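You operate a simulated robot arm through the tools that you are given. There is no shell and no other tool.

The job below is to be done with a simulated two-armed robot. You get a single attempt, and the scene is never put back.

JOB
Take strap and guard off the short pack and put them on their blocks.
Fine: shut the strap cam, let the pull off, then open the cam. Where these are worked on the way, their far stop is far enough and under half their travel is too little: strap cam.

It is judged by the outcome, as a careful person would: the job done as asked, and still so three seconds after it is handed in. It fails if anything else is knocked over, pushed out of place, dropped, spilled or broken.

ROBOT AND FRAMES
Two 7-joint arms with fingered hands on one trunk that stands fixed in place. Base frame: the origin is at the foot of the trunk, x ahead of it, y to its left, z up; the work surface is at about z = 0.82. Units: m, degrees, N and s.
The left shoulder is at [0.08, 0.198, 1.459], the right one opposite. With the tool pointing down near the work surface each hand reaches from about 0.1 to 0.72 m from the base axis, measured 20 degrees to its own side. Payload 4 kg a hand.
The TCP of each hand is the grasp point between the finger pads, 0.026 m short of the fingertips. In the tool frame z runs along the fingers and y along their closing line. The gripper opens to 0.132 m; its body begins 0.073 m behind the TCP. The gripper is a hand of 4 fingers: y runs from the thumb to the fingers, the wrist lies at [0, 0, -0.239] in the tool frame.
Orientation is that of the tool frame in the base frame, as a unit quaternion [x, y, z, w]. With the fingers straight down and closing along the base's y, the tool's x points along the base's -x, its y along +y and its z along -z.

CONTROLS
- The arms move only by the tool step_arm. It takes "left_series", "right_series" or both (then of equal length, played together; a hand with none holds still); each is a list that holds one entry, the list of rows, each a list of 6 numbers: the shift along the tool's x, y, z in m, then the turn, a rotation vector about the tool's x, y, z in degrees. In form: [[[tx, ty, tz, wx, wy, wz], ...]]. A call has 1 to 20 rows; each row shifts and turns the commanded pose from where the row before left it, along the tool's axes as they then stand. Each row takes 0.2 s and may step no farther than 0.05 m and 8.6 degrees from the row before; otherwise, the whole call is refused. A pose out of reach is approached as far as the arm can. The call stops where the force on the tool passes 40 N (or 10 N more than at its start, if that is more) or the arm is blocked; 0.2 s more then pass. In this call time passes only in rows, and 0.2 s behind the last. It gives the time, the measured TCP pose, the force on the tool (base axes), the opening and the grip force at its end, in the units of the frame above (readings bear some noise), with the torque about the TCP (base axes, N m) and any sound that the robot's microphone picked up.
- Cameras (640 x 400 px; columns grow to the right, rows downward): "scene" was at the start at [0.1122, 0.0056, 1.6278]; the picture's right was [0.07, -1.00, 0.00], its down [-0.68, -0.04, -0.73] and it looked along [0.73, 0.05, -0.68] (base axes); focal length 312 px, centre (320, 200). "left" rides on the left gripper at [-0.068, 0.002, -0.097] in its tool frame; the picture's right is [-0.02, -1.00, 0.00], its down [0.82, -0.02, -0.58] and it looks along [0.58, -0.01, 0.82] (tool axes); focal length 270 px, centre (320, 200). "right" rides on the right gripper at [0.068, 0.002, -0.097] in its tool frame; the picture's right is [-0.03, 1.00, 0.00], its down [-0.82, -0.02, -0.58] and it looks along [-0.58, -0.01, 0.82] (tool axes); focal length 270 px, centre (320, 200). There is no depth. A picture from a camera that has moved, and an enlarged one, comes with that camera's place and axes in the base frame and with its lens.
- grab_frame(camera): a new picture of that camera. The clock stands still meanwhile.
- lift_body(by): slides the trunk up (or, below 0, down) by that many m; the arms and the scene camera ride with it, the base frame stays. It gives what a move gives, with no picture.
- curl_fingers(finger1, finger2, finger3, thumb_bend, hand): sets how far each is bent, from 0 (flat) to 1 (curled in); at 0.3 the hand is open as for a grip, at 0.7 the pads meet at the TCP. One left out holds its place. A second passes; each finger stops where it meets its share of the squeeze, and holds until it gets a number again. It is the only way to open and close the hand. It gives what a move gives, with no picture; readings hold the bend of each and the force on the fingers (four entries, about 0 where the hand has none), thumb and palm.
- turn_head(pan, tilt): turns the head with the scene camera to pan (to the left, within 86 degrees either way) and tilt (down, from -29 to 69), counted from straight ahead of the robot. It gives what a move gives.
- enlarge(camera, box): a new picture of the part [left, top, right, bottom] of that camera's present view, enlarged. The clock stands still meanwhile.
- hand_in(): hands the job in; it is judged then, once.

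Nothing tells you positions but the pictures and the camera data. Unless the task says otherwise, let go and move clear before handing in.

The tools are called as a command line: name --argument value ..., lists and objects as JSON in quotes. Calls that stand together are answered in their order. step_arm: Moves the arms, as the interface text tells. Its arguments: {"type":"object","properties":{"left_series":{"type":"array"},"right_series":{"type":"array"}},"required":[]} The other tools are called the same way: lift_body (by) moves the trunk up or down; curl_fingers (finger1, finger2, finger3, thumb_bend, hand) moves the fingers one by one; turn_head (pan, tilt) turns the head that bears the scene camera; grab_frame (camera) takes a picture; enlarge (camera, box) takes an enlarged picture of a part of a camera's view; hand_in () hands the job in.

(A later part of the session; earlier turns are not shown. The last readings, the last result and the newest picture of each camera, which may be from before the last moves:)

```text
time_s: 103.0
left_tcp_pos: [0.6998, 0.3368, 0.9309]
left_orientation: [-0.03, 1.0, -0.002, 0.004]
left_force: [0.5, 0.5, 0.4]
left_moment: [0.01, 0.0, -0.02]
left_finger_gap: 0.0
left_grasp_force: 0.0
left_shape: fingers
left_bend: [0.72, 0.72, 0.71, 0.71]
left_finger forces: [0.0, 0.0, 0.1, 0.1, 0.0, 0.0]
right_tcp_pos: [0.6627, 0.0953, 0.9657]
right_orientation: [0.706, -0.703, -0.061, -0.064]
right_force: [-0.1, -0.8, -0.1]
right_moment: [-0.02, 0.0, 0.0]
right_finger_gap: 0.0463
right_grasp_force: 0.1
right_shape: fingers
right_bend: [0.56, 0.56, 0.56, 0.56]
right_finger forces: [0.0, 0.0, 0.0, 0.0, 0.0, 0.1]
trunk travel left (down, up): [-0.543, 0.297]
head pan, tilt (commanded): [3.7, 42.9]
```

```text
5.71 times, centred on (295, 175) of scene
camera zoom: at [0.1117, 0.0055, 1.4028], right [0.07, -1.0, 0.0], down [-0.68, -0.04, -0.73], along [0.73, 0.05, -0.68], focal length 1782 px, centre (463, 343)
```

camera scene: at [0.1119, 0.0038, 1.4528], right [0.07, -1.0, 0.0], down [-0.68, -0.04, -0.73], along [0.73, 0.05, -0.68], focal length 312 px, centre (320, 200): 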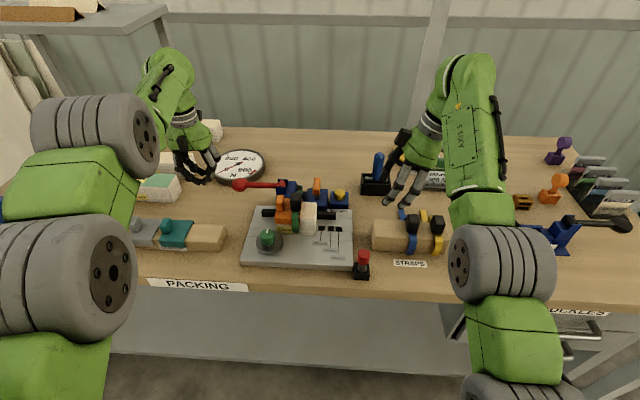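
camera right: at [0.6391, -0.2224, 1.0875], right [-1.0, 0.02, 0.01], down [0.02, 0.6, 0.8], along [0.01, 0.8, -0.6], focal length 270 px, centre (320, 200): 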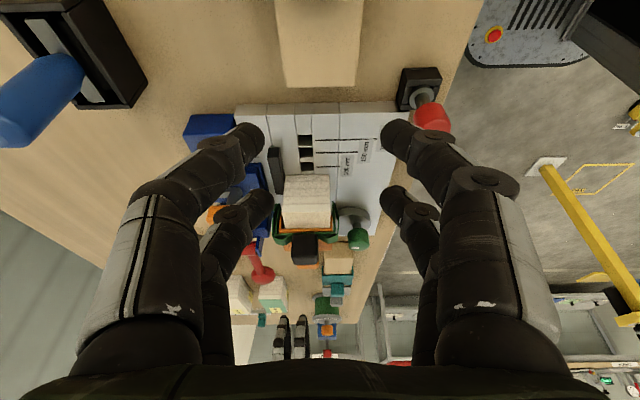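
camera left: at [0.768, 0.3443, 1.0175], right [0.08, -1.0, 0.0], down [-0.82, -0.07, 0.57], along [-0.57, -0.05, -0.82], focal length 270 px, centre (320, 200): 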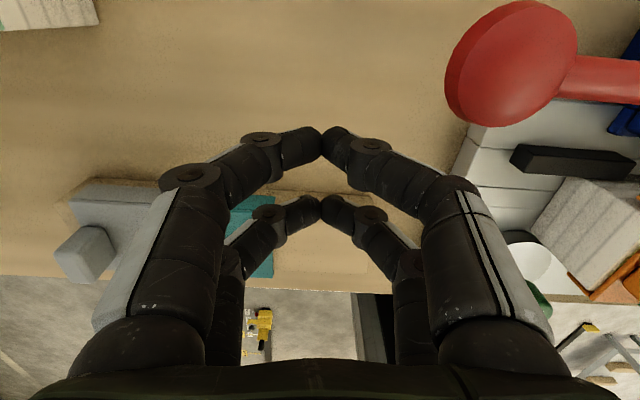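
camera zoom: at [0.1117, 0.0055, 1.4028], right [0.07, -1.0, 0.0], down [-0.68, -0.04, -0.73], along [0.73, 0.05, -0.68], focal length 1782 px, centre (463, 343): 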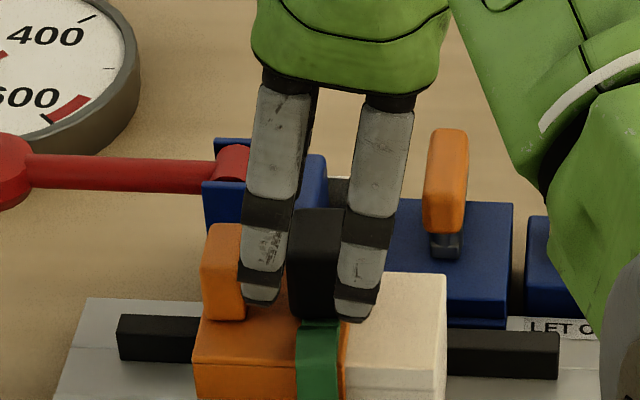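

Nearly aligned; correcting 2.5 mm forward and left, then lowering 2 cm more.

step_arm --right_series '[[[-0.0025, -0.0025, 0, 0, 0, 0]]]'

lift_body --by -0.02

enlarge --camera "right" --box '[200, 80, 440, 300]'

enlarge --camera "scene" --box '[250, 130, 340, 200]'

```text
time_s: 103.4
left_tcp_pos: [0.7002, 0.336, 0.931]
left_orientation: [-0.03, 1.0, -0.002, 0.003]
left_force: [1.3, 0.7, -0.2]
left_moment: [-0.02, 0.03, 0.01]
left_finger_gap: 0.0
left_grasp_force: 0.0
left_shape: fingers
left_bend: [0.72, 0.72, 0.71, 0.71]
left_finger forces: [0.0, 0.1, 0.0, 0.1, 0.0, 0.1]
right_tcp_pos: [0.6651, 0.0986, 0.9654]
right_orientation: [0.706, -0.703, -0.061, -0.061]
right_force: [-0.4, -0.4, 0.5]
right_moment: [0.01, 0.0, -0.02]
right_finger_gap: 0.0463
right_grasp_force: 0.2
right_shape: fingers
right_bend: [0.56, 0.56, 0.56, 0.56]
right_finger forces: [0.0, 0.1, 0.0, 0.0, 0.1, 0.1]
trunk travel left (down, up): [-0.543, 0.297]
head pan, tilt (commanded): [3.7, 42.9]
```

```text
time_s: 104.1
left_tcp_pos: [0.7011, 0.3356, 0.9111]
left_orientation: [-0.029, 1.0, -0.002, 0.004]
left_force: [-0.1, -0.5, 1.0]
left_moment: [0.0, -0.01, 0.0]
left_finger_gap: 0.0
left_grasp_force: 0.1
left_shape: fingers
left_bend: [0.72, 0.72, 0.71, 0.71]
left_finger forces: [0.1, 0.1, 0.1, 0.0, 0.0, 0.1]
right_tcp_pos: [0.6632, 0.0978, 0.9451]
right_orientation: [0.706, -0.703, -0.062, -0.062]
right_force: [-0.8, -0.1, -0.4]
right_moment: [0.0, -0.02, 0.01]
right_finger_gap: 0.0462
right_grasp_force: 0.0
right_shape: fingers
right_bend: [0.56, 0.56, 0.56, 0.56]
right_finger forces: [0.1, 0.0, 0.0, 0.0, 0.0, 0.1]
trunk travel left (down, up): [-0.523, 0.317]
head pan, tilt (commanded): [3.7, 42.9]
```

```text
1.82 times, centred on (320, 190) of right
camera zoom: at [0.6622, 0.0147, 1.0284], right [-1.0, 0.02, 0.0], down [0.02, 0.7, 0.71], along [0.01, 0.71, -0.7], focal length 491 px, centre (320, 218)
```

zoom: 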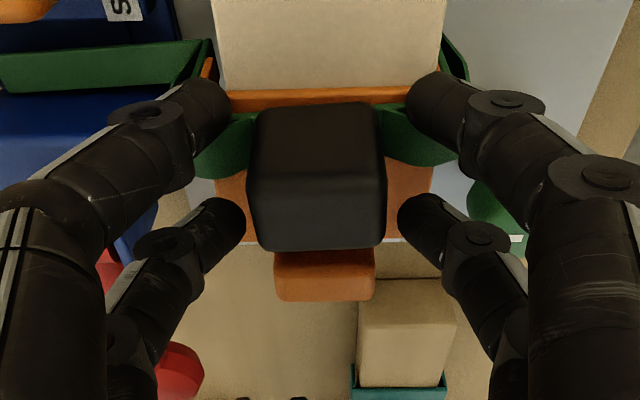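

```text
5.71 times, centred on (295, 165) of scene
camera zoom: at [0.1117, 0.0056, 1.3828], right [0.07, -1.0, 0.0], down [-0.68, -0.04, -0.73], along [0.73, 0.05, -0.68], focal length 1782 px, centre (463, 400)
```

zoom: 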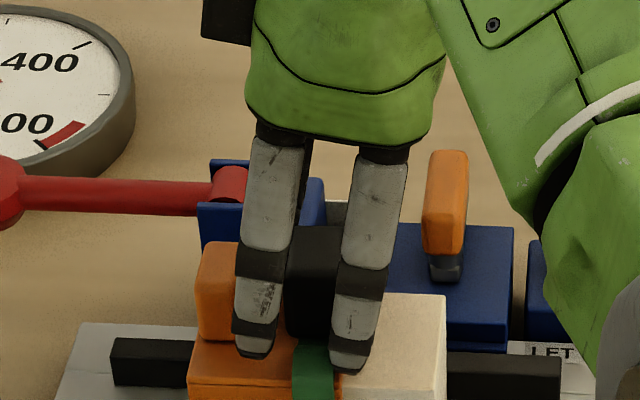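

Well centred: fingers straddle the band and flank the buckle. Closing.

curl_fingers --hand "right" --finger1 0.7 --finger2 0.7 --finger3 0.7 --thumb_bend 0.7

enlarge --camera "right" --box '[200, 80, 440, 300]'

enlarge --camera "scene" --box '[250, 130, 340, 200]'

```text
time_s: 105.1
left_tcp_pos: [0.7009, 0.3357, 0.9104]
left_orientation: [-0.03, 1.0, -0.001, 0.003]
left_force: [0.5, 1.3, 0.1]
left_moment: [0.0, -0.02, -0.01]
left_finger_gap: 0.0
left_grasp_force: 0.1
left_shape: fingers
left_bend: [0.72, 0.72, 0.71, 0.71]
left_finger forces: [0.1, 0.0, 0.0, 0.0, 0.0, 0.0]
right_tcp_pos: [0.6651, 0.0981, 0.9464]
right_orientation: [0.705, -0.703, -0.062, -0.062]
right_force: [0.2, -0.8, -0.4]
right_moment: [-0.11, 0.01, -0.15]
right_finger_gap: 0.022
right_grasp_force: 10.8
right_shape: fingers
right_bend: [0.62, 0.68, 0.65, 0.68]
right_finger forces: [7.0, 3.0, 4.6, 0.0, 7.1, 0.1]
trunk travel left (down, up): [-0.523, 0.317]
head pan, tilt (commanded): [3.7, 42.9]
```

```text
1.82 times, centred on (320, 190) of right
camera zoom: at [0.6627, 0.0146, 1.0282], right [-1.0, 0.02, 0.0], down [0.02, 0.7, 0.71], along [0.01, 0.71, -0.7], focal length 491 px, centre (320, 218)
```

zoom: 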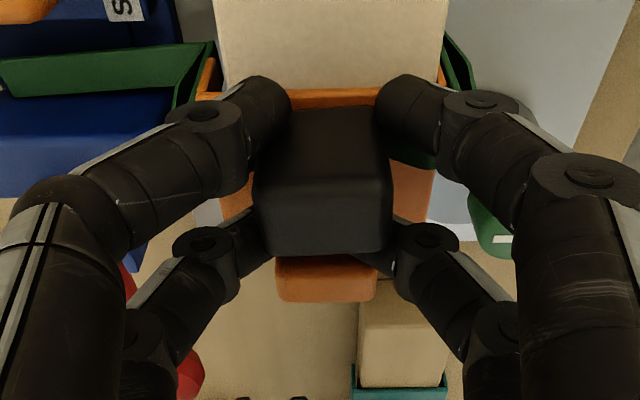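

```text
5.71 times, centred on (295, 165) of scene
camera zoom: at [0.1124, 0.0055, 1.3828], right [0.07, -1.0, 0.0], down [-0.68, -0.04, -0.73], along [0.73, 0.05, -0.68], focal length 1782 px, centre (463, 400)
```

zoom: 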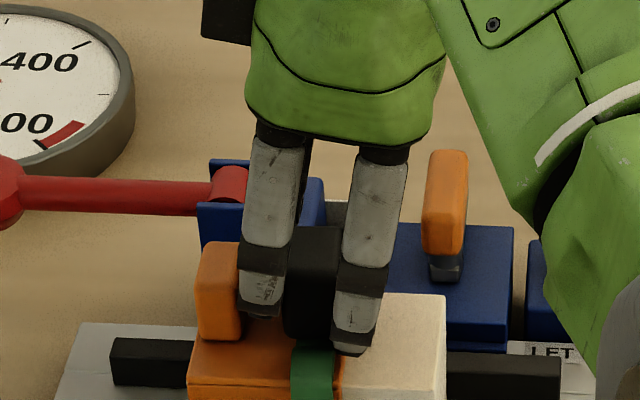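

A four-corner grip with about 11 N. Lifting slowly 2 cm by trunk to test.

lift_body --by 0.02

enlarge --camera "right" --box '[200, 60, 440, 280]'

enlarge --camera "scene" --box '[240, 140, 350, 220]'

```text
time_s: 105.8
left_tcp_pos: [0.7009, 0.3357, 0.9316]
left_orientation: [-0.03, 1.0, -0.002, 0.003]
left_force: [-0.1, 0.9, -0.6]
left_moment: [-0.03, 0.01, -0.03]
left_finger_gap: 0.0002
left_grasp_force: 0.1
left_shape: fingers
left_bend: [0.72, 0.72, 0.71, 0.71]
left_finger forces: [0.0, 0.0, 0.0, 0.0, 0.0, 0.0]
right_tcp_pos: [0.6654, 0.0976, 0.9662]
right_orientation: [0.706, -0.703, -0.062, -0.063]
right_force: [0.7, -2.6, -0.8]
right_moment: [-0.12, 0.05, -0.13]
right_finger_gap: 0.0218
right_grasp_force: 10.8
right_shape: fingers
right_bend: [0.62, 0.68, 0.65, 0.68]
right_finger forces: [7.1, 3.2, 4.3, 0.0, 7.4, 0.0]
trunk travel left (down, up): [-0.543, 0.297]
head pan, tilt (commanded): [3.7, 42.9]
```

```text
1.82 times, centred on (320, 170) of right
camera zoom: at [0.6625, 0.0147, 1.0485], right [-1.0, 0.02, 0.0], down [0.02, 0.7, 0.71], along [0.01, 0.71, -0.7], focal length 491 px, centre (320, 254)
```

zoom: 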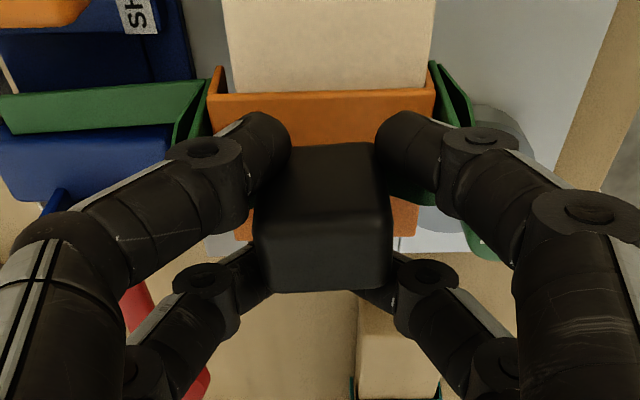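

```text
5.00 times, centred on (295, 180) of scene
camera zoom: at [0.1122, 0.0055, 1.4028], right [0.07, -1.0, 0.0], down [-0.68, -0.04, -0.73], along [0.73, 0.05, -0.68], focal length 1559 px, centre (445, 300)
```

zoom: 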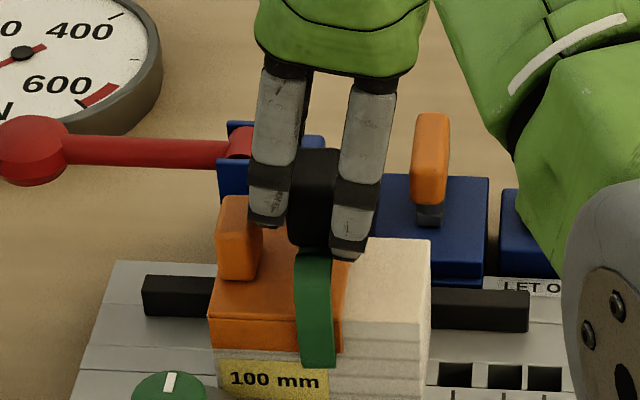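

The strap comes up with the hand and the guard stays on the pack. Lifting further to clear everything.

lift_body --by 0.03

enlarge --camera "scene" --box '[240, 140, 350, 220]'

grab_frame --camera "right"

```text
time_s: 106.5
left_tcp_pos: [0.7011, 0.3367, 0.9599]
left_orientation: [-0.03, 1.0, -0.001, 0.003]
left_force: [0.0, 1.1, -0.1]
left_moment: [-0.02, 0.0, -0.05]
left_finger_gap: 0.0
left_grasp_force: 0.2
left_shape: fingers
left_bend: [0.72, 0.72, 0.71, 0.71]
left_finger forces: [0.0, 0.1, 0.1, 0.0, 0.0, 0.0]
right_tcp_pos: [0.6641, 0.0986, 0.9963]
right_orientation: [0.705, -0.704, -0.062, -0.062]
right_force: [0.2, 0.0, -0.2]
right_moment: [-0.02, 0.02, 0.03]
right_finger_gap: 0.02
right_grasp_force: 10.0
right_shape: fingers
right_bend: [0.62, 0.69, 0.66, 0.68]
right_finger forces: [7.0, 0.7, 7.5, 0.0, 4.5, 0.0]
trunk travel left (down, up): [-0.573, 0.267]
head pan, tilt (commanded): [3.7, 42.9]
```

```text
5.00 times, centred on (295, 180) of scene
camera zoom: at [0.1129, 0.0058, 1.4327], right [0.07, -1.0, 0.0], down [-0.68, -0.04, -0.73], along [0.73, 0.05, -0.68], focal length 1559 px, centre (445, 300)
```

zoom: 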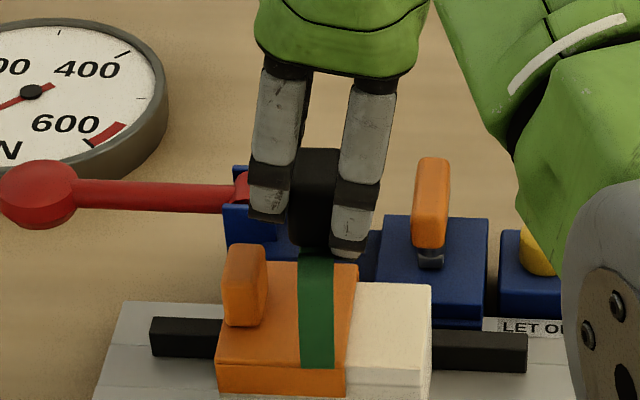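

```text
taken
camera right: at [0.663, 0.015, 1.078], right [-1.0, 0.02, 0.0], down [0.02, 0.7, 0.71], along [0.01, 0.71, -0.7], focal length 270 px, centre (320, 200)
```

right: 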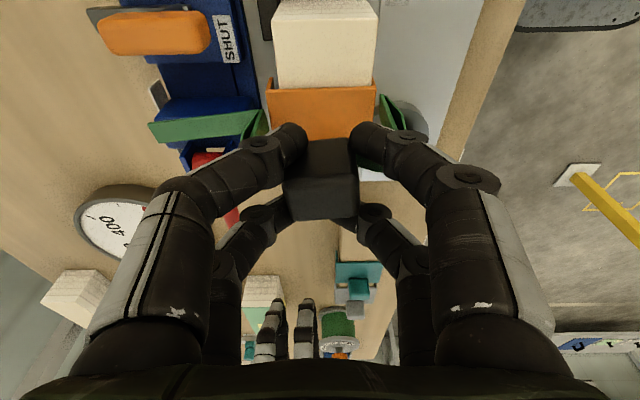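

The strap is free of the pack. Raising another 3.5 cm so its tail clears the cam handle, then checking.

lift_body --by 0.035

enlarge --camera "scene" --box '[240, 140, 350, 230]'

enlarge --camera "right" --box '[120, 60, 480, 280]'

```text
time_s: 107.3
left_tcp_pos: [0.6999, 0.3358, 0.9961]
left_orientation: [-0.029, 1.0, -0.002, 0.002]
left_force: [0.5, 0.8, 0.0]
left_moment: [0.03, 0.03, 0.0]
left_finger_gap: 0.0001
left_grasp_force: 0.1
left_shape: fingers
left_bend: [0.72, 0.72, 0.71, 0.71]
left_finger forces: [0.1, 0.1, 0.0, 0.0, 0.0, 0.1]
right_tcp_pos: [0.6643, 0.0989, 1.0301]
right_orientation: [0.706, -0.703, -0.062, -0.062]
right_force: [0.6, -0.1, -0.4]
right_moment: [0.0, 0.03, 0.0]
right_finger_gap: 0.0198
right_grasp_force: 9.5
right_shape: fingers
right_bend: [0.62, 0.69, 0.66, 0.68]
right_finger forces: [7.0, 0.8, 7.6, 0.1, 4.6, 0.1]
trunk travel left (down, up): [-0.608, 0.232]
head pan, tilt (commanded): [3.7, 42.9]
```

```text
4.44 times, centred on (295, 185) of scene
camera zoom: at [0.1131, 0.0059, 1.4677], right [0.07, -1.0, 0.0], down [-0.68, -0.04, -0.73], along [0.73, 0.05, -0.68], focal length 1386 px, centre (431, 267)
```

zoom: 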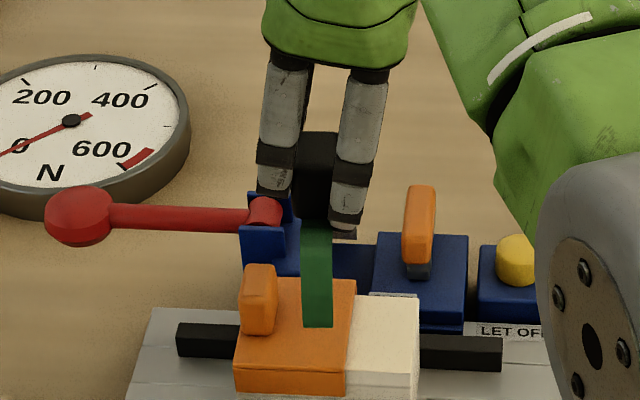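

```text
1.78 times, centred on (300, 170) of right
camera zoom: at [0.6631, 0.0149, 1.1128], right [-1.0, 0.02, 0.0], down [0.02, 0.7, 0.71], along [0.01, 0.71, -0.7], focal length 480 px, centre (356, 253)
```

zoom: 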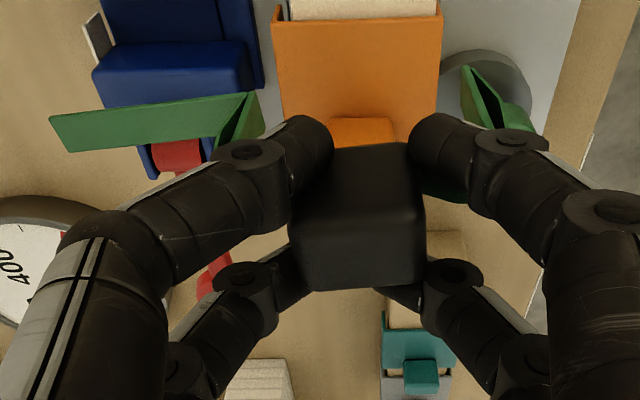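

The strap hangs level, tail clear at about z 0.94. Carrying it sideways over to the strap block's free slot.

step_arm --right_series '[[[0.0225, 0.0024, -0.0039, 0, 0, 0], [0.0225, 0.0024, -0.0039, 0, 0, 0], [0.0225, 0.0024, -0.0039, 0, 0, 0], [0.0225, 0.0024, -0.0039, 0, 0, 0], [0.0225, 0.0024, -0.0039, 0, 0, 0], [0.0225, 0.0024, -0.0039, 0, 0, 0], [0.0225, 0.0024, -0.0039, 0, 0, 0], [0.0225, 0.0024, -0.0039, 0, 0, 0], [0.0225, 0.0024, -0.0039, 0, 0, 0], [0.0225, 0.0024, -0.0039, 0, 0, 0]]]'

grab_frame --camera "right"

enlarge --camera "scene" --box '[340, 140, 480, 260]'

```text
time_s: 109.5
left_tcp_pos: [0.7011, 0.3367, 0.9967]
left_orientation: [-0.03, 1.0, -0.001, 0.004]
left_force: [0.4, -0.1, 0.8]
left_moment: [-0.02, 0.01, -0.01]
left_finger_gap: 0.0002
left_grasp_force: 0.1
left_shape: fingers
left_bend: [0.72, 0.72, 0.71, 0.71]
left_finger forces: [0.0, 0.0, 0.1, 0.0, 0.0, 0.1]
right_tcp_pos: [0.6411, -0.1291, 1.0303]
right_orientation: [0.706, -0.703, -0.062, -0.063]
right_force: [0.0, 0.9, 0.1]
right_moment: [0.0, -0.01, 0.02]
right_finger_gap: 0.0198
right_grasp_force: 9.7
right_shape: fingers
right_bend: [0.62, 0.69, 0.66, 0.68]
right_finger forces: [6.8, 0.5, 7.6, 0.0, 4.6, 0.1]
trunk travel left (down, up): [-0.608, 0.232]
head pan, tilt (commanded): [3.7, 42.9]
```

```text
taken
camera right: at [0.6391, -0.2132, 1.1128], right [-1.0, 0.02, 0.0], down [0.02, 0.7, 0.71], along [0.01, 0.71, -0.7], focal length 270 px, centre (320, 200)
```

right: 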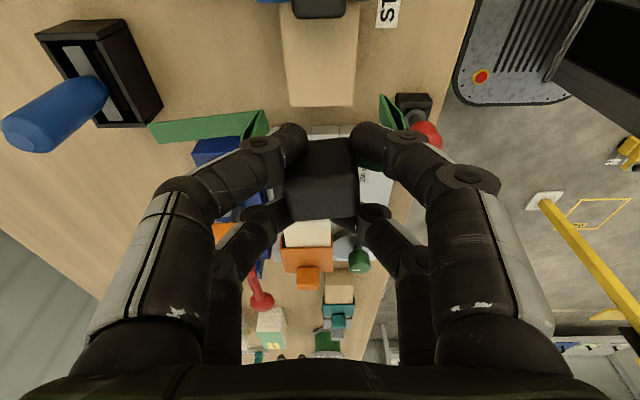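

```text
3.33 times, centred on (410, 200) of scene
camera zoom: at [0.1122, 0.0046, 1.4678], right [0.07, -1.0, 0.0], down [-0.68, -0.04, -0.73], along [0.73, 0.05, -0.68], focal length 1039 px, centre (20, 200)
```

zoom: 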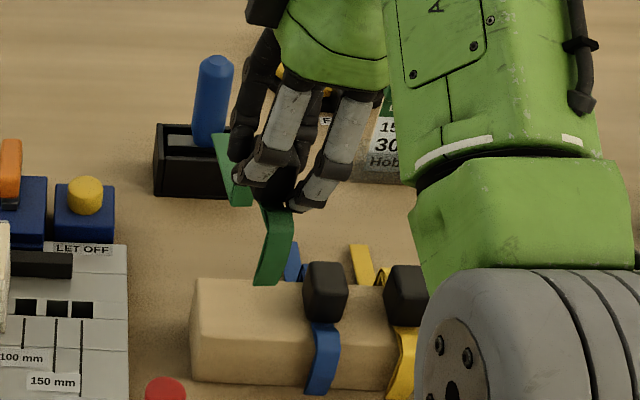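

The strap is over the block. Enlarging to check alignment of its legs with the block before lowering.

enlarge --camera "right" --box '[140, 40, 440, 240]'

enlarge --camera "scene" --box '[380, 160, 460, 240]'

```text
2.00 times, centred on (290, 140) of right
camera zoom: at [0.6391, -0.2132, 1.1128], right [-1.0, 0.02, 0.0], down [0.02, 0.7, 0.71], along [0.01, 0.71, -0.7], focal length 541 px, centre (380, 320)
```

zoom: 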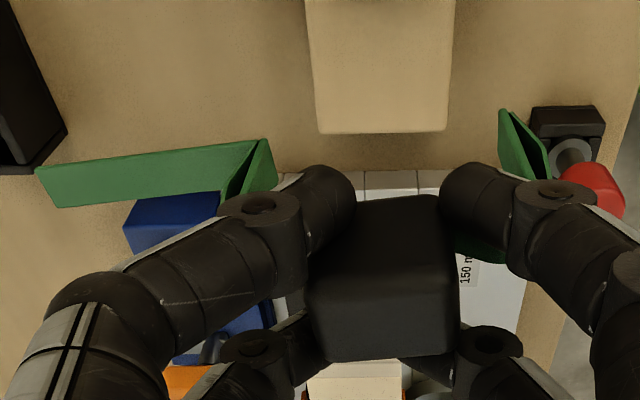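

```text
5.00 times, centred on (420, 200) of scene
camera zoom: at [0.1122, 0.0046, 1.4678], right [0.07, -1.0, 0.0], down [-0.68, -0.04, -0.73], along [0.73, 0.05, -0.68], focal length 1559 px, centre (-180, 200)
```

zoom: 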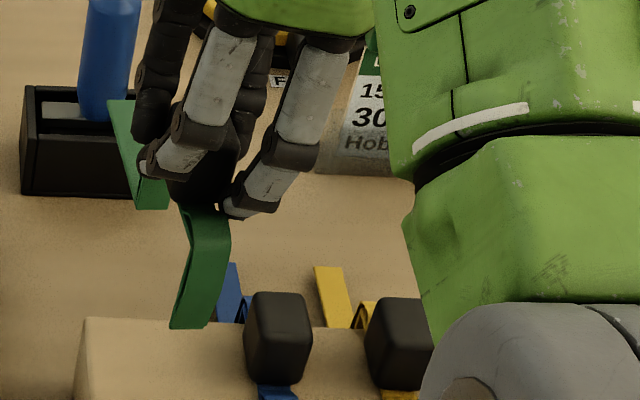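

The strap is yawed about 8° in the hand (tail toward the left). I'll rotate the hand 8° clockwise to square it with the block and re-measure.

step_arm --right_series '[[[0, 0, 0, 0.69, 0, 3.94], [0, 0, 0, 0.69, 0, 3.94]]]'

enlarge --camera "right" --box '[140, 40, 440, 240]'

enlarge --camera "scene" --box '[380, 160, 460, 240]'

```text
time_s: 110.1
left_tcp_pos: [0.7016, 0.3368, 0.9962]
left_orientation: [-0.029, 1.0, 0.0, 0.004]
left_force: [0.1, -0.3, 0.0]
left_moment: [-0.02, 0.02, -0.02]
left_finger_gap: 0.0001
left_grasp_force: 0.1
left_shape: fingers
left_bend: [0.72, 0.72, 0.71, 0.71]
left_finger forces: [0.0, 0.0, 0.0, 0.1, 0.1, 0.1]
right_tcp_pos: [0.6404, -0.1291, 1.029]
right_orientation: [-0.655, 0.751, 0.058, 0.066]
right_force: [0.5, 0.0, -0.6]
right_moment: [-0.02, 0.0, 0.04]
right_finger_gap: 0.0197
right_grasp_force: 10.2
right_shape: fingers
right_bend: [0.62, 0.69, 0.66, 0.68]
right_finger forces: [6.8, 0.6, 7.6, 0.1, 4.8, 0.1]
trunk travel left (down, up): [-0.608, 0.232]
head pan, tilt (commanded): [3.7, 42.9]
```

```text
2.00 times, centred on (290, 140) of right
camera zoom: at [0.6276, -0.212, 1.1127], right [-0.99, 0.16, 0.0], down [0.12, 0.69, 0.71], along [0.11, 0.7, -0.7], focal length 541 px, centre (380, 320)
```

zoom: 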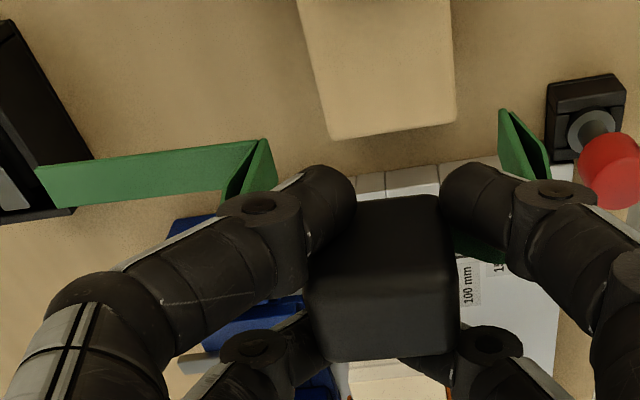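

```text
5.00 times, centred on (420, 200) of scene
camera zoom: at [0.1122, 0.0052, 1.4678], right [0.07, -1.0, 0.0], down [-0.68, -0.04, -0.73], along [0.73, 0.05, -0.68], focal length 1559 px, centre (-180, 200)
```

zoom: 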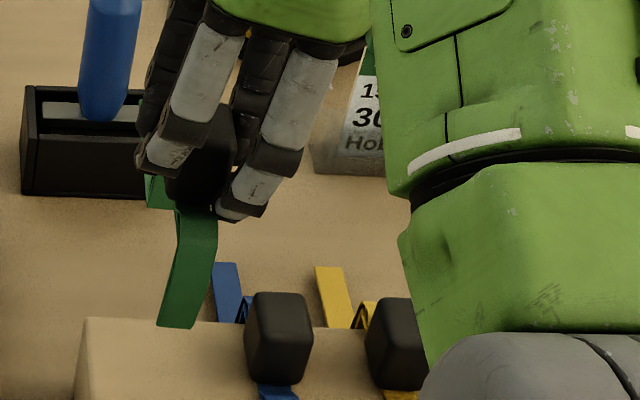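

Squared up: legs at x 0.600/0.678 around the block (0.609–0.668), y≈−0.13. Shifting 3 mm left and lowering 6 cm by trunk, then looking again.

step_arm --right_series '[[[-0.0029, 0.0004, 0.0005, 0, 0, 0]]]'

lift_body --by -0.06

enlarge --camera "right" --box '[140, 40, 440, 240]'

enlarge --camera "scene" --box '[370, 150, 460, 240]'

```text
time_s: 110.5
left_tcp_pos: [0.7003, 0.3368, 0.9952]
left_orientation: [-0.029, 1.0, -0.002, 0.003]
left_force: [0.0, -0.3, 0.0]
left_moment: [-0.03, 0.02, 0.0]
left_finger_gap: 0.0
left_grasp_force: 0.0
left_shape: fingers
left_bend: [0.72, 0.72, 0.71, 0.71]
left_finger forces: [0.0, 0.1, 0.0, 0.0, 0.0, 0.0]
right_tcp_pos: [0.6415, -0.1251, 1.0302]
right_orientation: [-0.654, 0.751, 0.057, 0.067]
right_force: [0.2, 0.6, -1.6]
right_moment: [0.04, -0.01, -0.01]
right_finger_gap: 0.0197
right_grasp_force: 10.2
right_shape: fingers
right_bend: [0.62, 0.69, 0.66, 0.68]
right_finger forces: [6.8, 0.5, 7.6, 0.0, 4.6, 0.0]
trunk travel left (down, up): [-0.608, 0.232]
head pan, tilt (commanded): [3.7, 42.9]
```

```text
time_s: 111.5
left_tcp_pos: [0.7005, 0.3363, 0.9359]
left_orientation: [-0.029, 1.0, -0.001, 0.003]
left_force: [-0.8, 0.7, 0.2]
left_moment: [-0.03, 0.04, 0.02]
left_finger_gap: 0.0003
left_grasp_force: 0.1
left_shape: fingers
left_bend: [0.72, 0.72, 0.71, 0.71]
left_finger forces: [0.1, 0.1, 0.1, 0.0, 0.1, 0.0]
right_tcp_pos: [0.6404, -0.1257, 0.9703]
right_orientation: [-0.654, 0.751, 0.058, 0.067]
right_force: [-0.2, 0.2, -0.5]
right_moment: [0.0, 0.01, 0.02]
right_finger_gap: 0.0198
right_grasp_force: 9.6
right_shape: fingers
right_bend: [0.62, 0.69, 0.66, 0.68]
right_finger forces: [6.8, 0.5, 7.6, 0.1, 4.6, 0.1]
trunk travel left (down, up): [-0.548, 0.292]
head pan, tilt (commanded): [3.7, 42.9]
```

```text
2.00 times, centred on (290, 140) of right
camera zoom: at [0.6271, -0.2094, 1.053], right [-0.99, 0.16, 0.0], down [0.12, 0.69, 0.71], along [0.11, 0.7, -0.7], focal length 541 px, centre (380, 320)
```

zoom: 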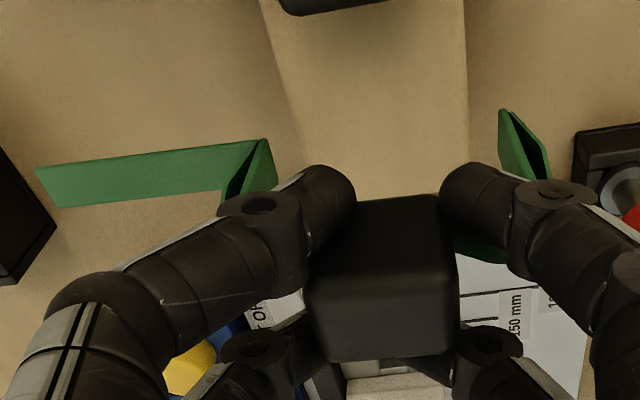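

```text
4.44 times, centred on (415, 195) of scene
camera zoom: at [0.112, 0.0056, 1.4078], right [0.07, -1.0, 0.0], down [-0.68, -0.04, -0.73], along [0.73, 0.05, -0.68], focal length 1386 px, centre (-102, 222)
```

zoom: 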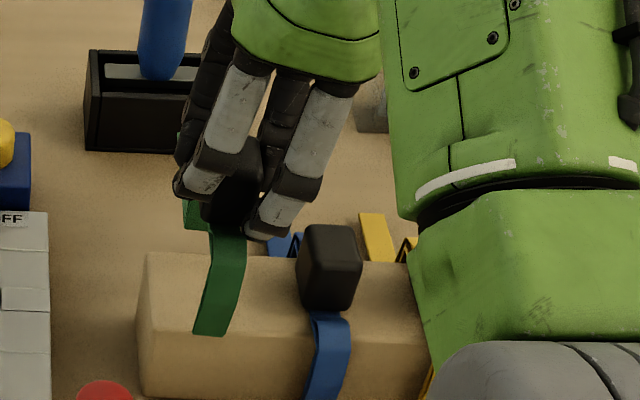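

Both legs straddle the block (about 7 mm rear, 10 mm front). Nudging 2 mm back to centre and descending gently with the arm.

step_arm --right_series '[[[-0.0003, -0.002, 0, 0, 0, 0], [0.0018, 0, 0.0099, 0, 0, 0], [0.0018, 0, 0.0099, 0, 0, 0], [0.0018, 0, 0.0099, 0, 0, 0]]]'

enlarge --camera "right" --box '[140, 40, 440, 240]'

enlarge --camera "scene" --box '[370, 150, 460, 240]'

```text
time_s: 112.5
left_tcp_pos: [0.7014, 0.336, 0.9357]
left_orientation: [-0.029, 1.0, -0.002, 0.002]
left_force: [0.3, -0.1, 0.4]
left_moment: [0.01, 0.01, 0.01]
left_finger_gap: 0.0
left_grasp_force: 0.1
left_shape: fingers
left_bend: [0.72, 0.72, 0.71, 0.71]
left_finger forces: [0.0, 0.1, 0.1, 0.1, 0.0, 0.0]
right_tcp_pos: [0.6422, -0.1274, 0.9395]
right_orientation: [-0.654, 0.751, 0.057, 0.066]
right_force: [0.7, 0.2, -0.9]
right_moment: [0.03, 0.04, -0.03]
right_finger_gap: 0.0195
right_grasp_force: 10.2
right_shape: fingers
right_bend: [0.62, 0.69, 0.66, 0.68]
right_finger forces: [6.7, 0.5, 7.6, 0.0, 4.7, 0.0]
trunk travel left (down, up): [-0.548, 0.292]
head pan, tilt (commanded): [3.7, 42.9]
```

```text
2.00 times, centred on (290, 140) of right
camera zoom: at [0.6292, -0.2098, 1.0221], right [-0.99, 0.16, 0.0], down [0.12, 0.69, 0.71], along [0.11, 0.7, -0.7], focal length 541 px, centre (380, 320)
```

zoom: 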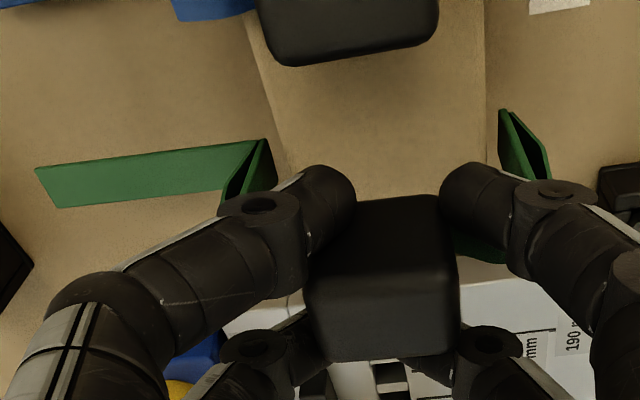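

```text
4.44 times, centred on (415, 195) of scene
camera zoom: at [0.1126, 0.0056, 1.4078], right [0.07, -1.0, 0.0], down [-0.68, -0.04, -0.73], along [0.73, 0.05, -0.68], focal length 1386 px, centre (-102, 222)
```

zoom: 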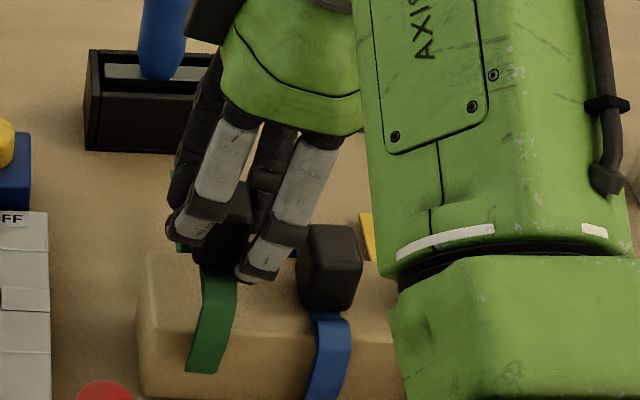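

No contact forces, legs outside the block faces. Continuing down to seat it.

step_arm --right_series '[[[0.0012, 0, 0.0069, 0, 0, 0], [0.0012, 0, 0.0069, 0, 0, 0]]]'

enlarge --camera "scene" --box '[370, 150, 460, 240]'

```text
time_s: 113.1
left_tcp_pos: [0.7015, 0.3358, 0.9364]
left_orientation: [-0.03, 1.0, -0.002, 0.002]
left_force: [0.7, 0.2, 0.6]
left_moment: [-0.04, 0.0, 0.02]
left_finger_gap: 0.0
left_grasp_force: 0.1
left_shape: fingers
left_bend: [0.72, 0.72, 0.71, 0.71]
left_finger forces: [0.1, 0.0, 0.0, 0.0, 0.0, 0.0]
right_tcp_pos: [0.6426, -0.1252, 0.9258]
right_orientation: [-0.655, 0.751, 0.058, 0.066]
right_force: [0.7, -0.5, -0.3]
right_moment: [-0.02, 0.02, 0.0]
right_finger_gap: 0.0195
right_grasp_force: 10.0
right_shape: fingers
right_bend: [0.62, 0.69, 0.66, 0.68]
right_finger forces: [6.7, 0.4, 7.7, 0.1, 4.7, 0.1]
trunk travel left (down, up): [-0.548, 0.292]
head pan, tilt (commanded): [3.7, 42.9]
```

```text
4.44 times, centred on (415, 195) of scene
camera zoom: at [0.1126, 0.0056, 1.4077], right [0.07, -1.0, 0.0], down [-0.68, -0.04, -0.73], along [0.73, 0.05, -0.68], focal length 1386 px, centre (-102, 222)
```

zoom: 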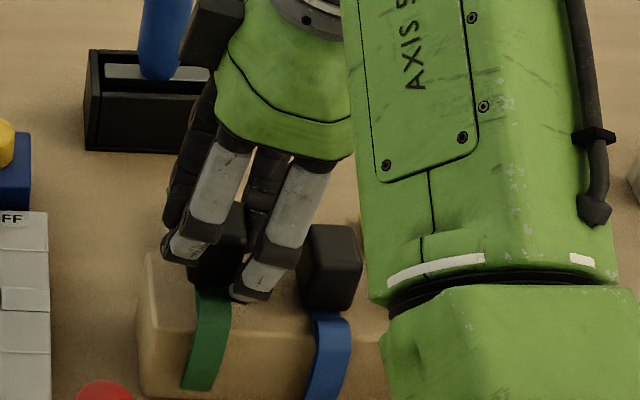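

Still slightly above seat. Lowering in 4 mm steps until contact.

step_arm --right_series '[[[0.0007, 0, 0.0039, 0, 0, 0], [0.0007, 0, 0.0039, 0, 0, 0]]]'

enlarge --camera "right" --box '[140, 40, 440, 240]'

enlarge --camera "scene" --box '[370, 150, 460, 240]'

```text
time_s: 113.7
left_tcp_pos: [0.7014, 0.335, 0.9348]
left_orientation: [-0.03, 1.0, -0.001, 0.002]
left_force: [-0.3, 1.2, -0.1]
left_moment: [0.0, -0.01, -0.01]
left_finger_gap: 0.0002
left_grasp_force: 0.1
left_shape: fingers
left_bend: [0.72, 0.72, 0.71, 0.71]
left_finger forces: [0.0, 0.1, 0.0, 0.0, 0.0, 0.0]
right_tcp_pos: [0.6432, -0.1273, 0.9194]
right_orientation: [-0.655, 0.751, 0.057, 0.066]
right_force: [-0.1, 0.3, -0.2]
right_moment: [0.02, -0.02, -0.01]
right_finger_gap: 0.0194
right_grasp_force: 9.6
right_shape: fingers
right_bend: [0.62, 0.69, 0.66, 0.68]
right_finger forces: [6.7, 0.3, 7.6, 0.1, 4.8, 0.0]
trunk travel left (down, up): [-0.548, 0.292]
head pan, tilt (commanded): [3.7, 42.9]
```

```text
2.00 times, centred on (290, 140) of right
camera zoom: at [0.6286, -0.2093, 1.0006], right [-0.99, 0.16, 0.0], down [0.12, 0.69, 0.71], along [0.11, 0.7, -0.7], focal length 541 px, centre (380, 320)
```

zoom: 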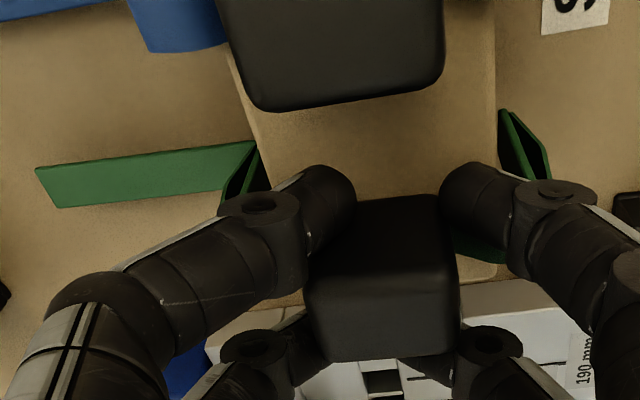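

```text
4.44 times, centred on (415, 195) of scene
camera zoom: at [0.1125, 0.0056, 1.4078], right [0.07, -1.0, 0.0], down [-0.68, -0.04, -0.73], along [0.73, 0.05, -0.68], focal length 1386 px, centre (-102, 222)
```

zoom: 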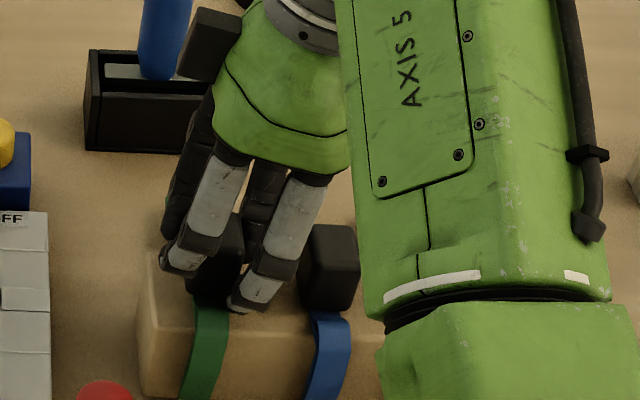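

Green buckle sits about 4–5 mm above the blue one's level; lowering a little more to seat it.

step_arm --right_series '[[[0.0005, 0, 0.0025, 0, 0, 0], [0.0005, 0, 0.0025, 0, 0, 0]]]'

enlarge --camera "scene" --box '[370, 150, 460, 240]'

```text
time_s: 114.3
left_tcp_pos: [0.6995, 0.3358, 0.936]
left_orientation: [-0.03, 1.0, -0.001, 0.004]
left_force: [0.2, 0.6, -0.2]
left_moment: [0.0, 0.03, -0.01]
left_finger_gap: 0.0
left_grasp_force: 0.0
left_shape: fingers
left_bend: [0.72, 0.72, 0.71, 0.71]
left_finger forces: [0.1, 0.0, 0.0, 0.0, 0.1, 0.0]
right_tcp_pos: [0.6424, -0.1257, 0.9136]
right_orientation: [-0.654, 0.751, 0.057, 0.067]
right_force: [0.7, 0.5, -0.1]
right_moment: [0.01, -0.01, 0.0]
right_finger_gap: 0.0197
right_grasp_force: 10.2
right_shape: fingers
right_bend: [0.62, 0.69, 0.66, 0.68]
right_finger forces: [6.9, 0.5, 7.9, 0.1, 5.0, 0.0]
trunk travel left (down, up): [-0.548, 0.292]
head pan, tilt (commanded): [3.7, 42.9]
```

```text
4.44 times, centred on (415, 195) of scene
camera zoom: at [0.1121, 0.0057, 1.4078], right [0.07, -1.0, 0.0], down [-0.68, -0.04, -0.73], along [0.73, 0.05, -0.68], focal length 1386 px, centre (-102, 222)
```

zoom: 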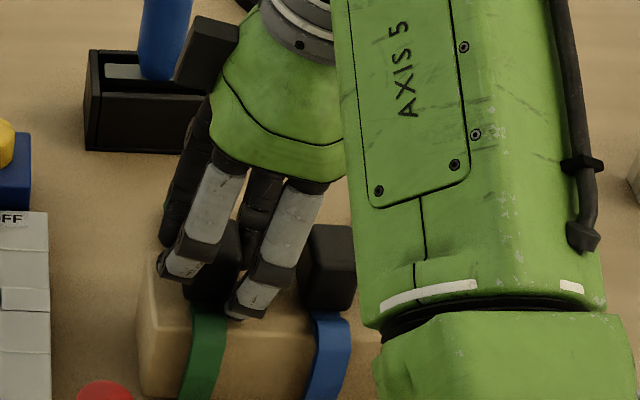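

Very close now; one more 3 mm.

step_arm --right_series '[[[0.0004, 0, 0.002, 0, 0, 0], [0.0003, 0, 0.0015, 0, 0, 0]]]'

enlarge --camera "scene" --box '[370, 150, 460, 240]'

enlarge --camera "right" --box '[140, 40, 440, 240]'

```text
time_s: 114.9
left_tcp_pos: [0.7009, 0.3357, 0.9368]
left_orientation: [-0.03, 1.0, -0.002, 0.003]
left_force: [-0.5, -0.3, 0.8]
left_moment: [0.02, 0.01, 0.01]
left_finger_gap: 0.0
left_grasp_force: 0.1
left_shape: fingers
left_bend: [0.72, 0.72, 0.71, 0.71]
left_finger forces: [0.0, 0.0, 0.0, 0.0, 0.0, 0.0]
right_tcp_pos: [0.642, -0.1261, 0.9126]
right_orientation: [-0.655, 0.751, 0.056, 0.068]
right_force: [0.9, 0.6, 10.5]
right_moment: [-0.05, 0.01, 0.01]
right_finger_gap: 0.0189
right_grasp_force: 12.6
right_shape: fingers
right_bend: [0.63, 0.7, 0.66, 0.69]
right_finger forces: [8.4, 0.8, 9.7, 0.1, 5.5, 0.1]
trunk travel left (down, up): [-0.548, 0.292]
head pan, tilt (commanded): [3.7, 42.9]
```

```text
4.44 times, centred on (415, 195) of scene
camera zoom: at [0.1107, 0.0063, 1.4081], right [0.07, -1.0, 0.0], down [-0.68, -0.04, -0.73], along [0.73, 0.05, -0.68], focal length 1386 px, centre (-102, 222)
```

zoom: 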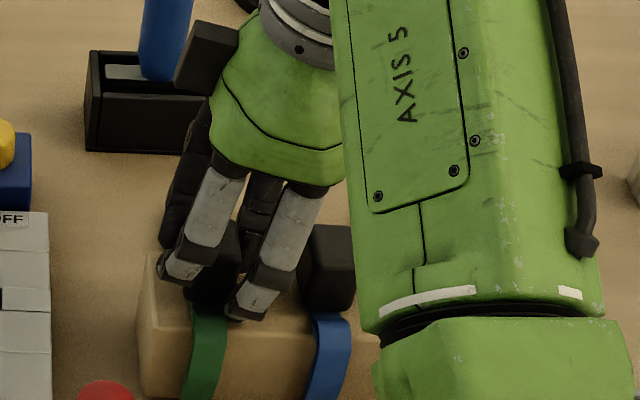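

```text
2.00 times, centred on (290, 140) of right
camera zoom: at [0.6278, -0.2086, 0.9942], right [-0.99, 0.16, 0.0], down [0.11, 0.69, 0.71], along [0.11, 0.7, -0.7], focal length 541 px, centre (380, 320)
```

zoom: 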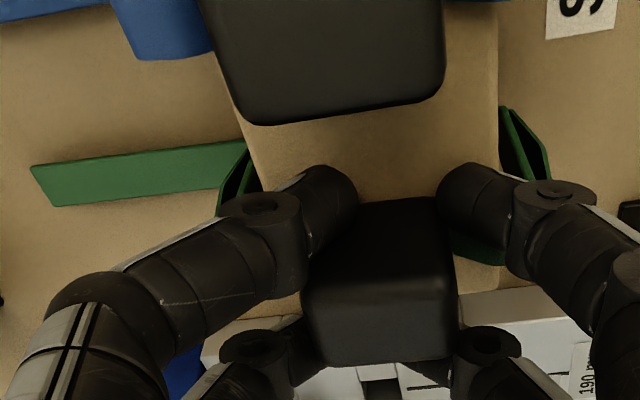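

The strap is seated (10 N up-force). Easing the pressure, then opening the fingers just enough to release.

step_arm --right_series '[[[-0.0005, 0, -0.003, 0, 0, 0]]]'

curl_fingers --hand "right" --finger1 0.59 --finger2 0.61 --finger3 0.6 --thumb_bend 0.61

enlarge --camera "right" --box '[140, 40, 440, 240]'

enlarge --camera "scene" --box '[370, 150, 460, 240]'

```text
time_s: 115.3
left_tcp_pos: [0.7005, 0.3355, 0.9349]
left_orientation: [-0.03, 1.0, -0.001, 0.003]
left_force: [0.5, 0.7, 0.4]
left_moment: [0.0, -0.01, -0.03]
left_finger_gap: 0.0002
left_grasp_force: 0.1
left_shape: fingers
left_bend: [0.72, 0.72, 0.71, 0.71]
left_finger forces: [0.1, 0.0, 0.0, 0.0, 0.0, 0.1]
right_tcp_pos: [0.6426, -0.1259, 0.9128]
right_orientation: [-0.655, 0.751, 0.057, 0.066]
right_force: [0.5, 0.9, 4.8]
right_moment: [0.05, 0.02, 0.01]
right_finger_gap: 0.0188
right_grasp_force: 12.1
right_shape: fingers
right_bend: [0.63, 0.7, 0.66, 0.69]
right_finger forces: [8.0, 0.7, 9.7, 0.0, 5.1, 0.0]
trunk travel left (down, up): [-0.548, 0.292]
head pan, tilt (commanded): [3.7, 42.9]
```

```text
time_s: 116.3
left_tcp_pos: [0.7008, 0.3354, 0.9367]
left_orientation: [-0.03, 1.0, -0.001, 0.004]
left_force: [0.3, 0.6, 1.3]
left_moment: [0.0, 0.03, 0.01]
left_finger_gap: 0.0
left_grasp_force: 0.2
left_shape: fingers
left_bend: [0.72, 0.72, 0.71, 0.71]
left_finger forces: [0.0, 0.0, 0.0, 0.0, 0.0, 0.0]
right_tcp_pos: [0.6426, -0.1272, 0.9142]
right_orientation: [-0.655, 0.751, 0.058, 0.065]
right_force: [0.6, -1.0, 0.4]
right_moment: [0.0, -0.03, 0.02]
right_finger_gap: 0.0324
right_grasp_force: 0.0
right_shape: fingers
right_bend: [0.59, 0.61, 0.6, 0.61]
right_finger forces: [0.0, 0.1, 0.0, 0.1, 0.1, 0.1]
trunk travel left (down, up): [-0.548, 0.292]
head pan, tilt (commanded): [3.7, 42.9]
```

```text
2.00 times, centred on (290, 140) of right
camera zoom: at [0.6286, -0.2095, 0.995], right [-0.99, 0.16, 0.0], down [0.12, 0.69, 0.71], along [0.11, 0.7, -0.7], focal length 541 px, centre (380, 320)
```

zoom: 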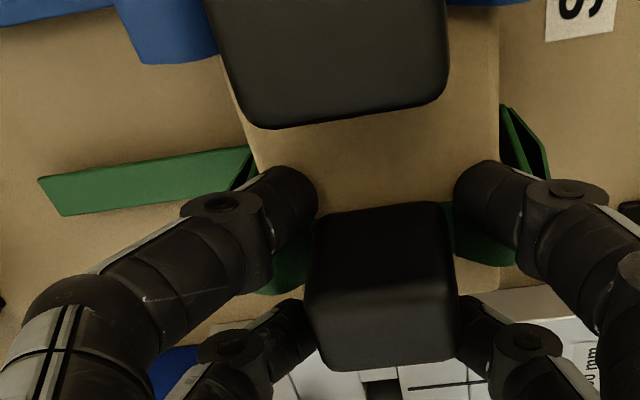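

```text
4.44 times, centred on (415, 195) of scene
camera zoom: at [0.1123, 0.0056, 1.4078], right [0.07, -1.0, 0.0], down [-0.68, -0.04, -0.73], along [0.73, 0.05, -0.68], focal length 1386 px, centre (-102, 222)
```

zoom: 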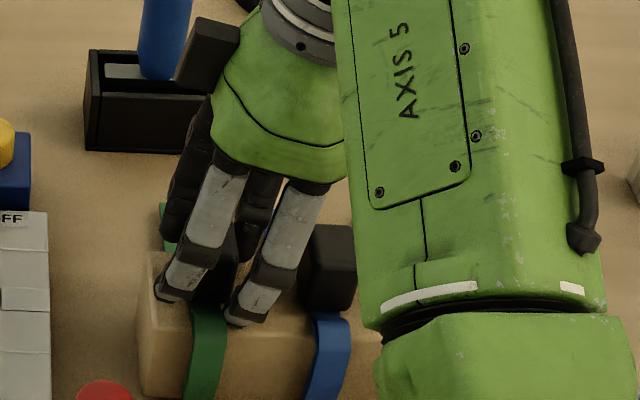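

Released, no forces on the fingers. Raising straight up by trunk and checking the strap stays.

lift_body --by 0.03

enlarge --camera "right" --box '[140, 20, 440, 220]'

enlarge --camera "scene" --box '[370, 160, 460, 250]'

```text
time_s: 117.0
left_tcp_pos: [0.7007, 0.3358, 0.9654]
left_orientation: [-0.029, 1.0, -0.002, 0.003]
left_force: [-0.2, -0.7, -0.5]
left_moment: [-0.02, 0.01, 0.03]
left_finger_gap: 0.0
left_grasp_force: 0.1
left_shape: fingers
left_bend: [0.72, 0.72, 0.71, 0.71]
left_finger forces: [0.1, 0.1, 0.0, 0.1, 0.1, 0.0]
right_tcp_pos: [0.6418, -0.1272, 0.9425]
right_orientation: [-0.655, 0.75, 0.057, 0.065]
right_force: [-0.3, 0.4, 0.3]
right_moment: [0.0, 0.02, 0.03]
right_finger_gap: 0.0322
right_grasp_force: 0.2
right_shape: fingers
right_bend: [0.59, 0.61, 0.6, 0.61]
right_finger forces: [0.0, 0.1, 0.0, 0.0, 0.1, 0.0]
trunk travel left (down, up): [-0.578, 0.262]
head pan, tilt (commanded): [3.7, 42.9]
```

```text
2.00 times, centred on (290, 120) of right
camera zoom: at [0.6288, -0.2094, 1.0249], right [-0.99, 0.16, 0.0], down [0.12, 0.69, 0.71], along [0.11, 0.7, -0.7], focal length 541 px, centre (380, 360)
```

zoom: 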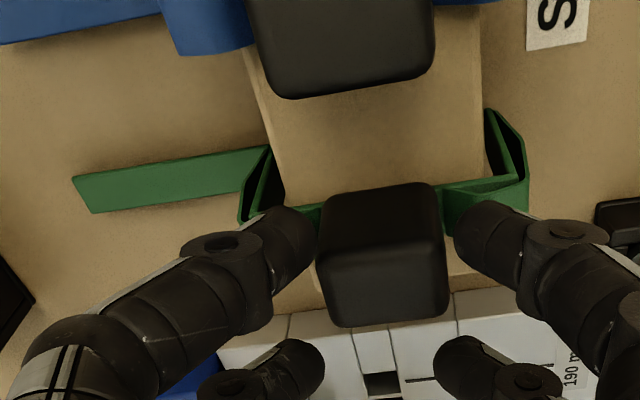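

```text
4.44 times, centred on (415, 205) of scene
camera zoom: at [0.1125, 0.0057, 1.4378], right [0.07, -1.0, 0.0], down [-0.68, -0.04, -0.73], along [0.73, 0.05, -0.68], focal length 1386 px, centre (-102, 178)
```

zoom: 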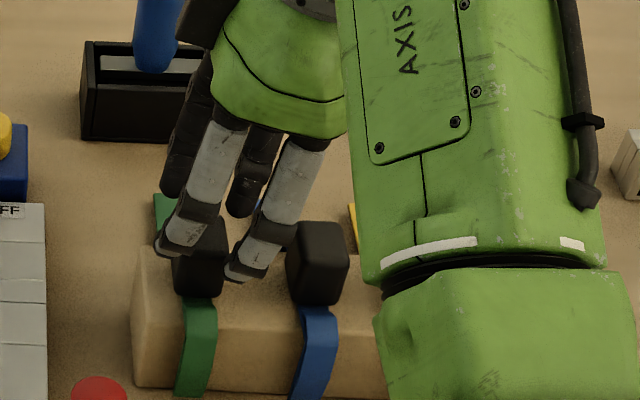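

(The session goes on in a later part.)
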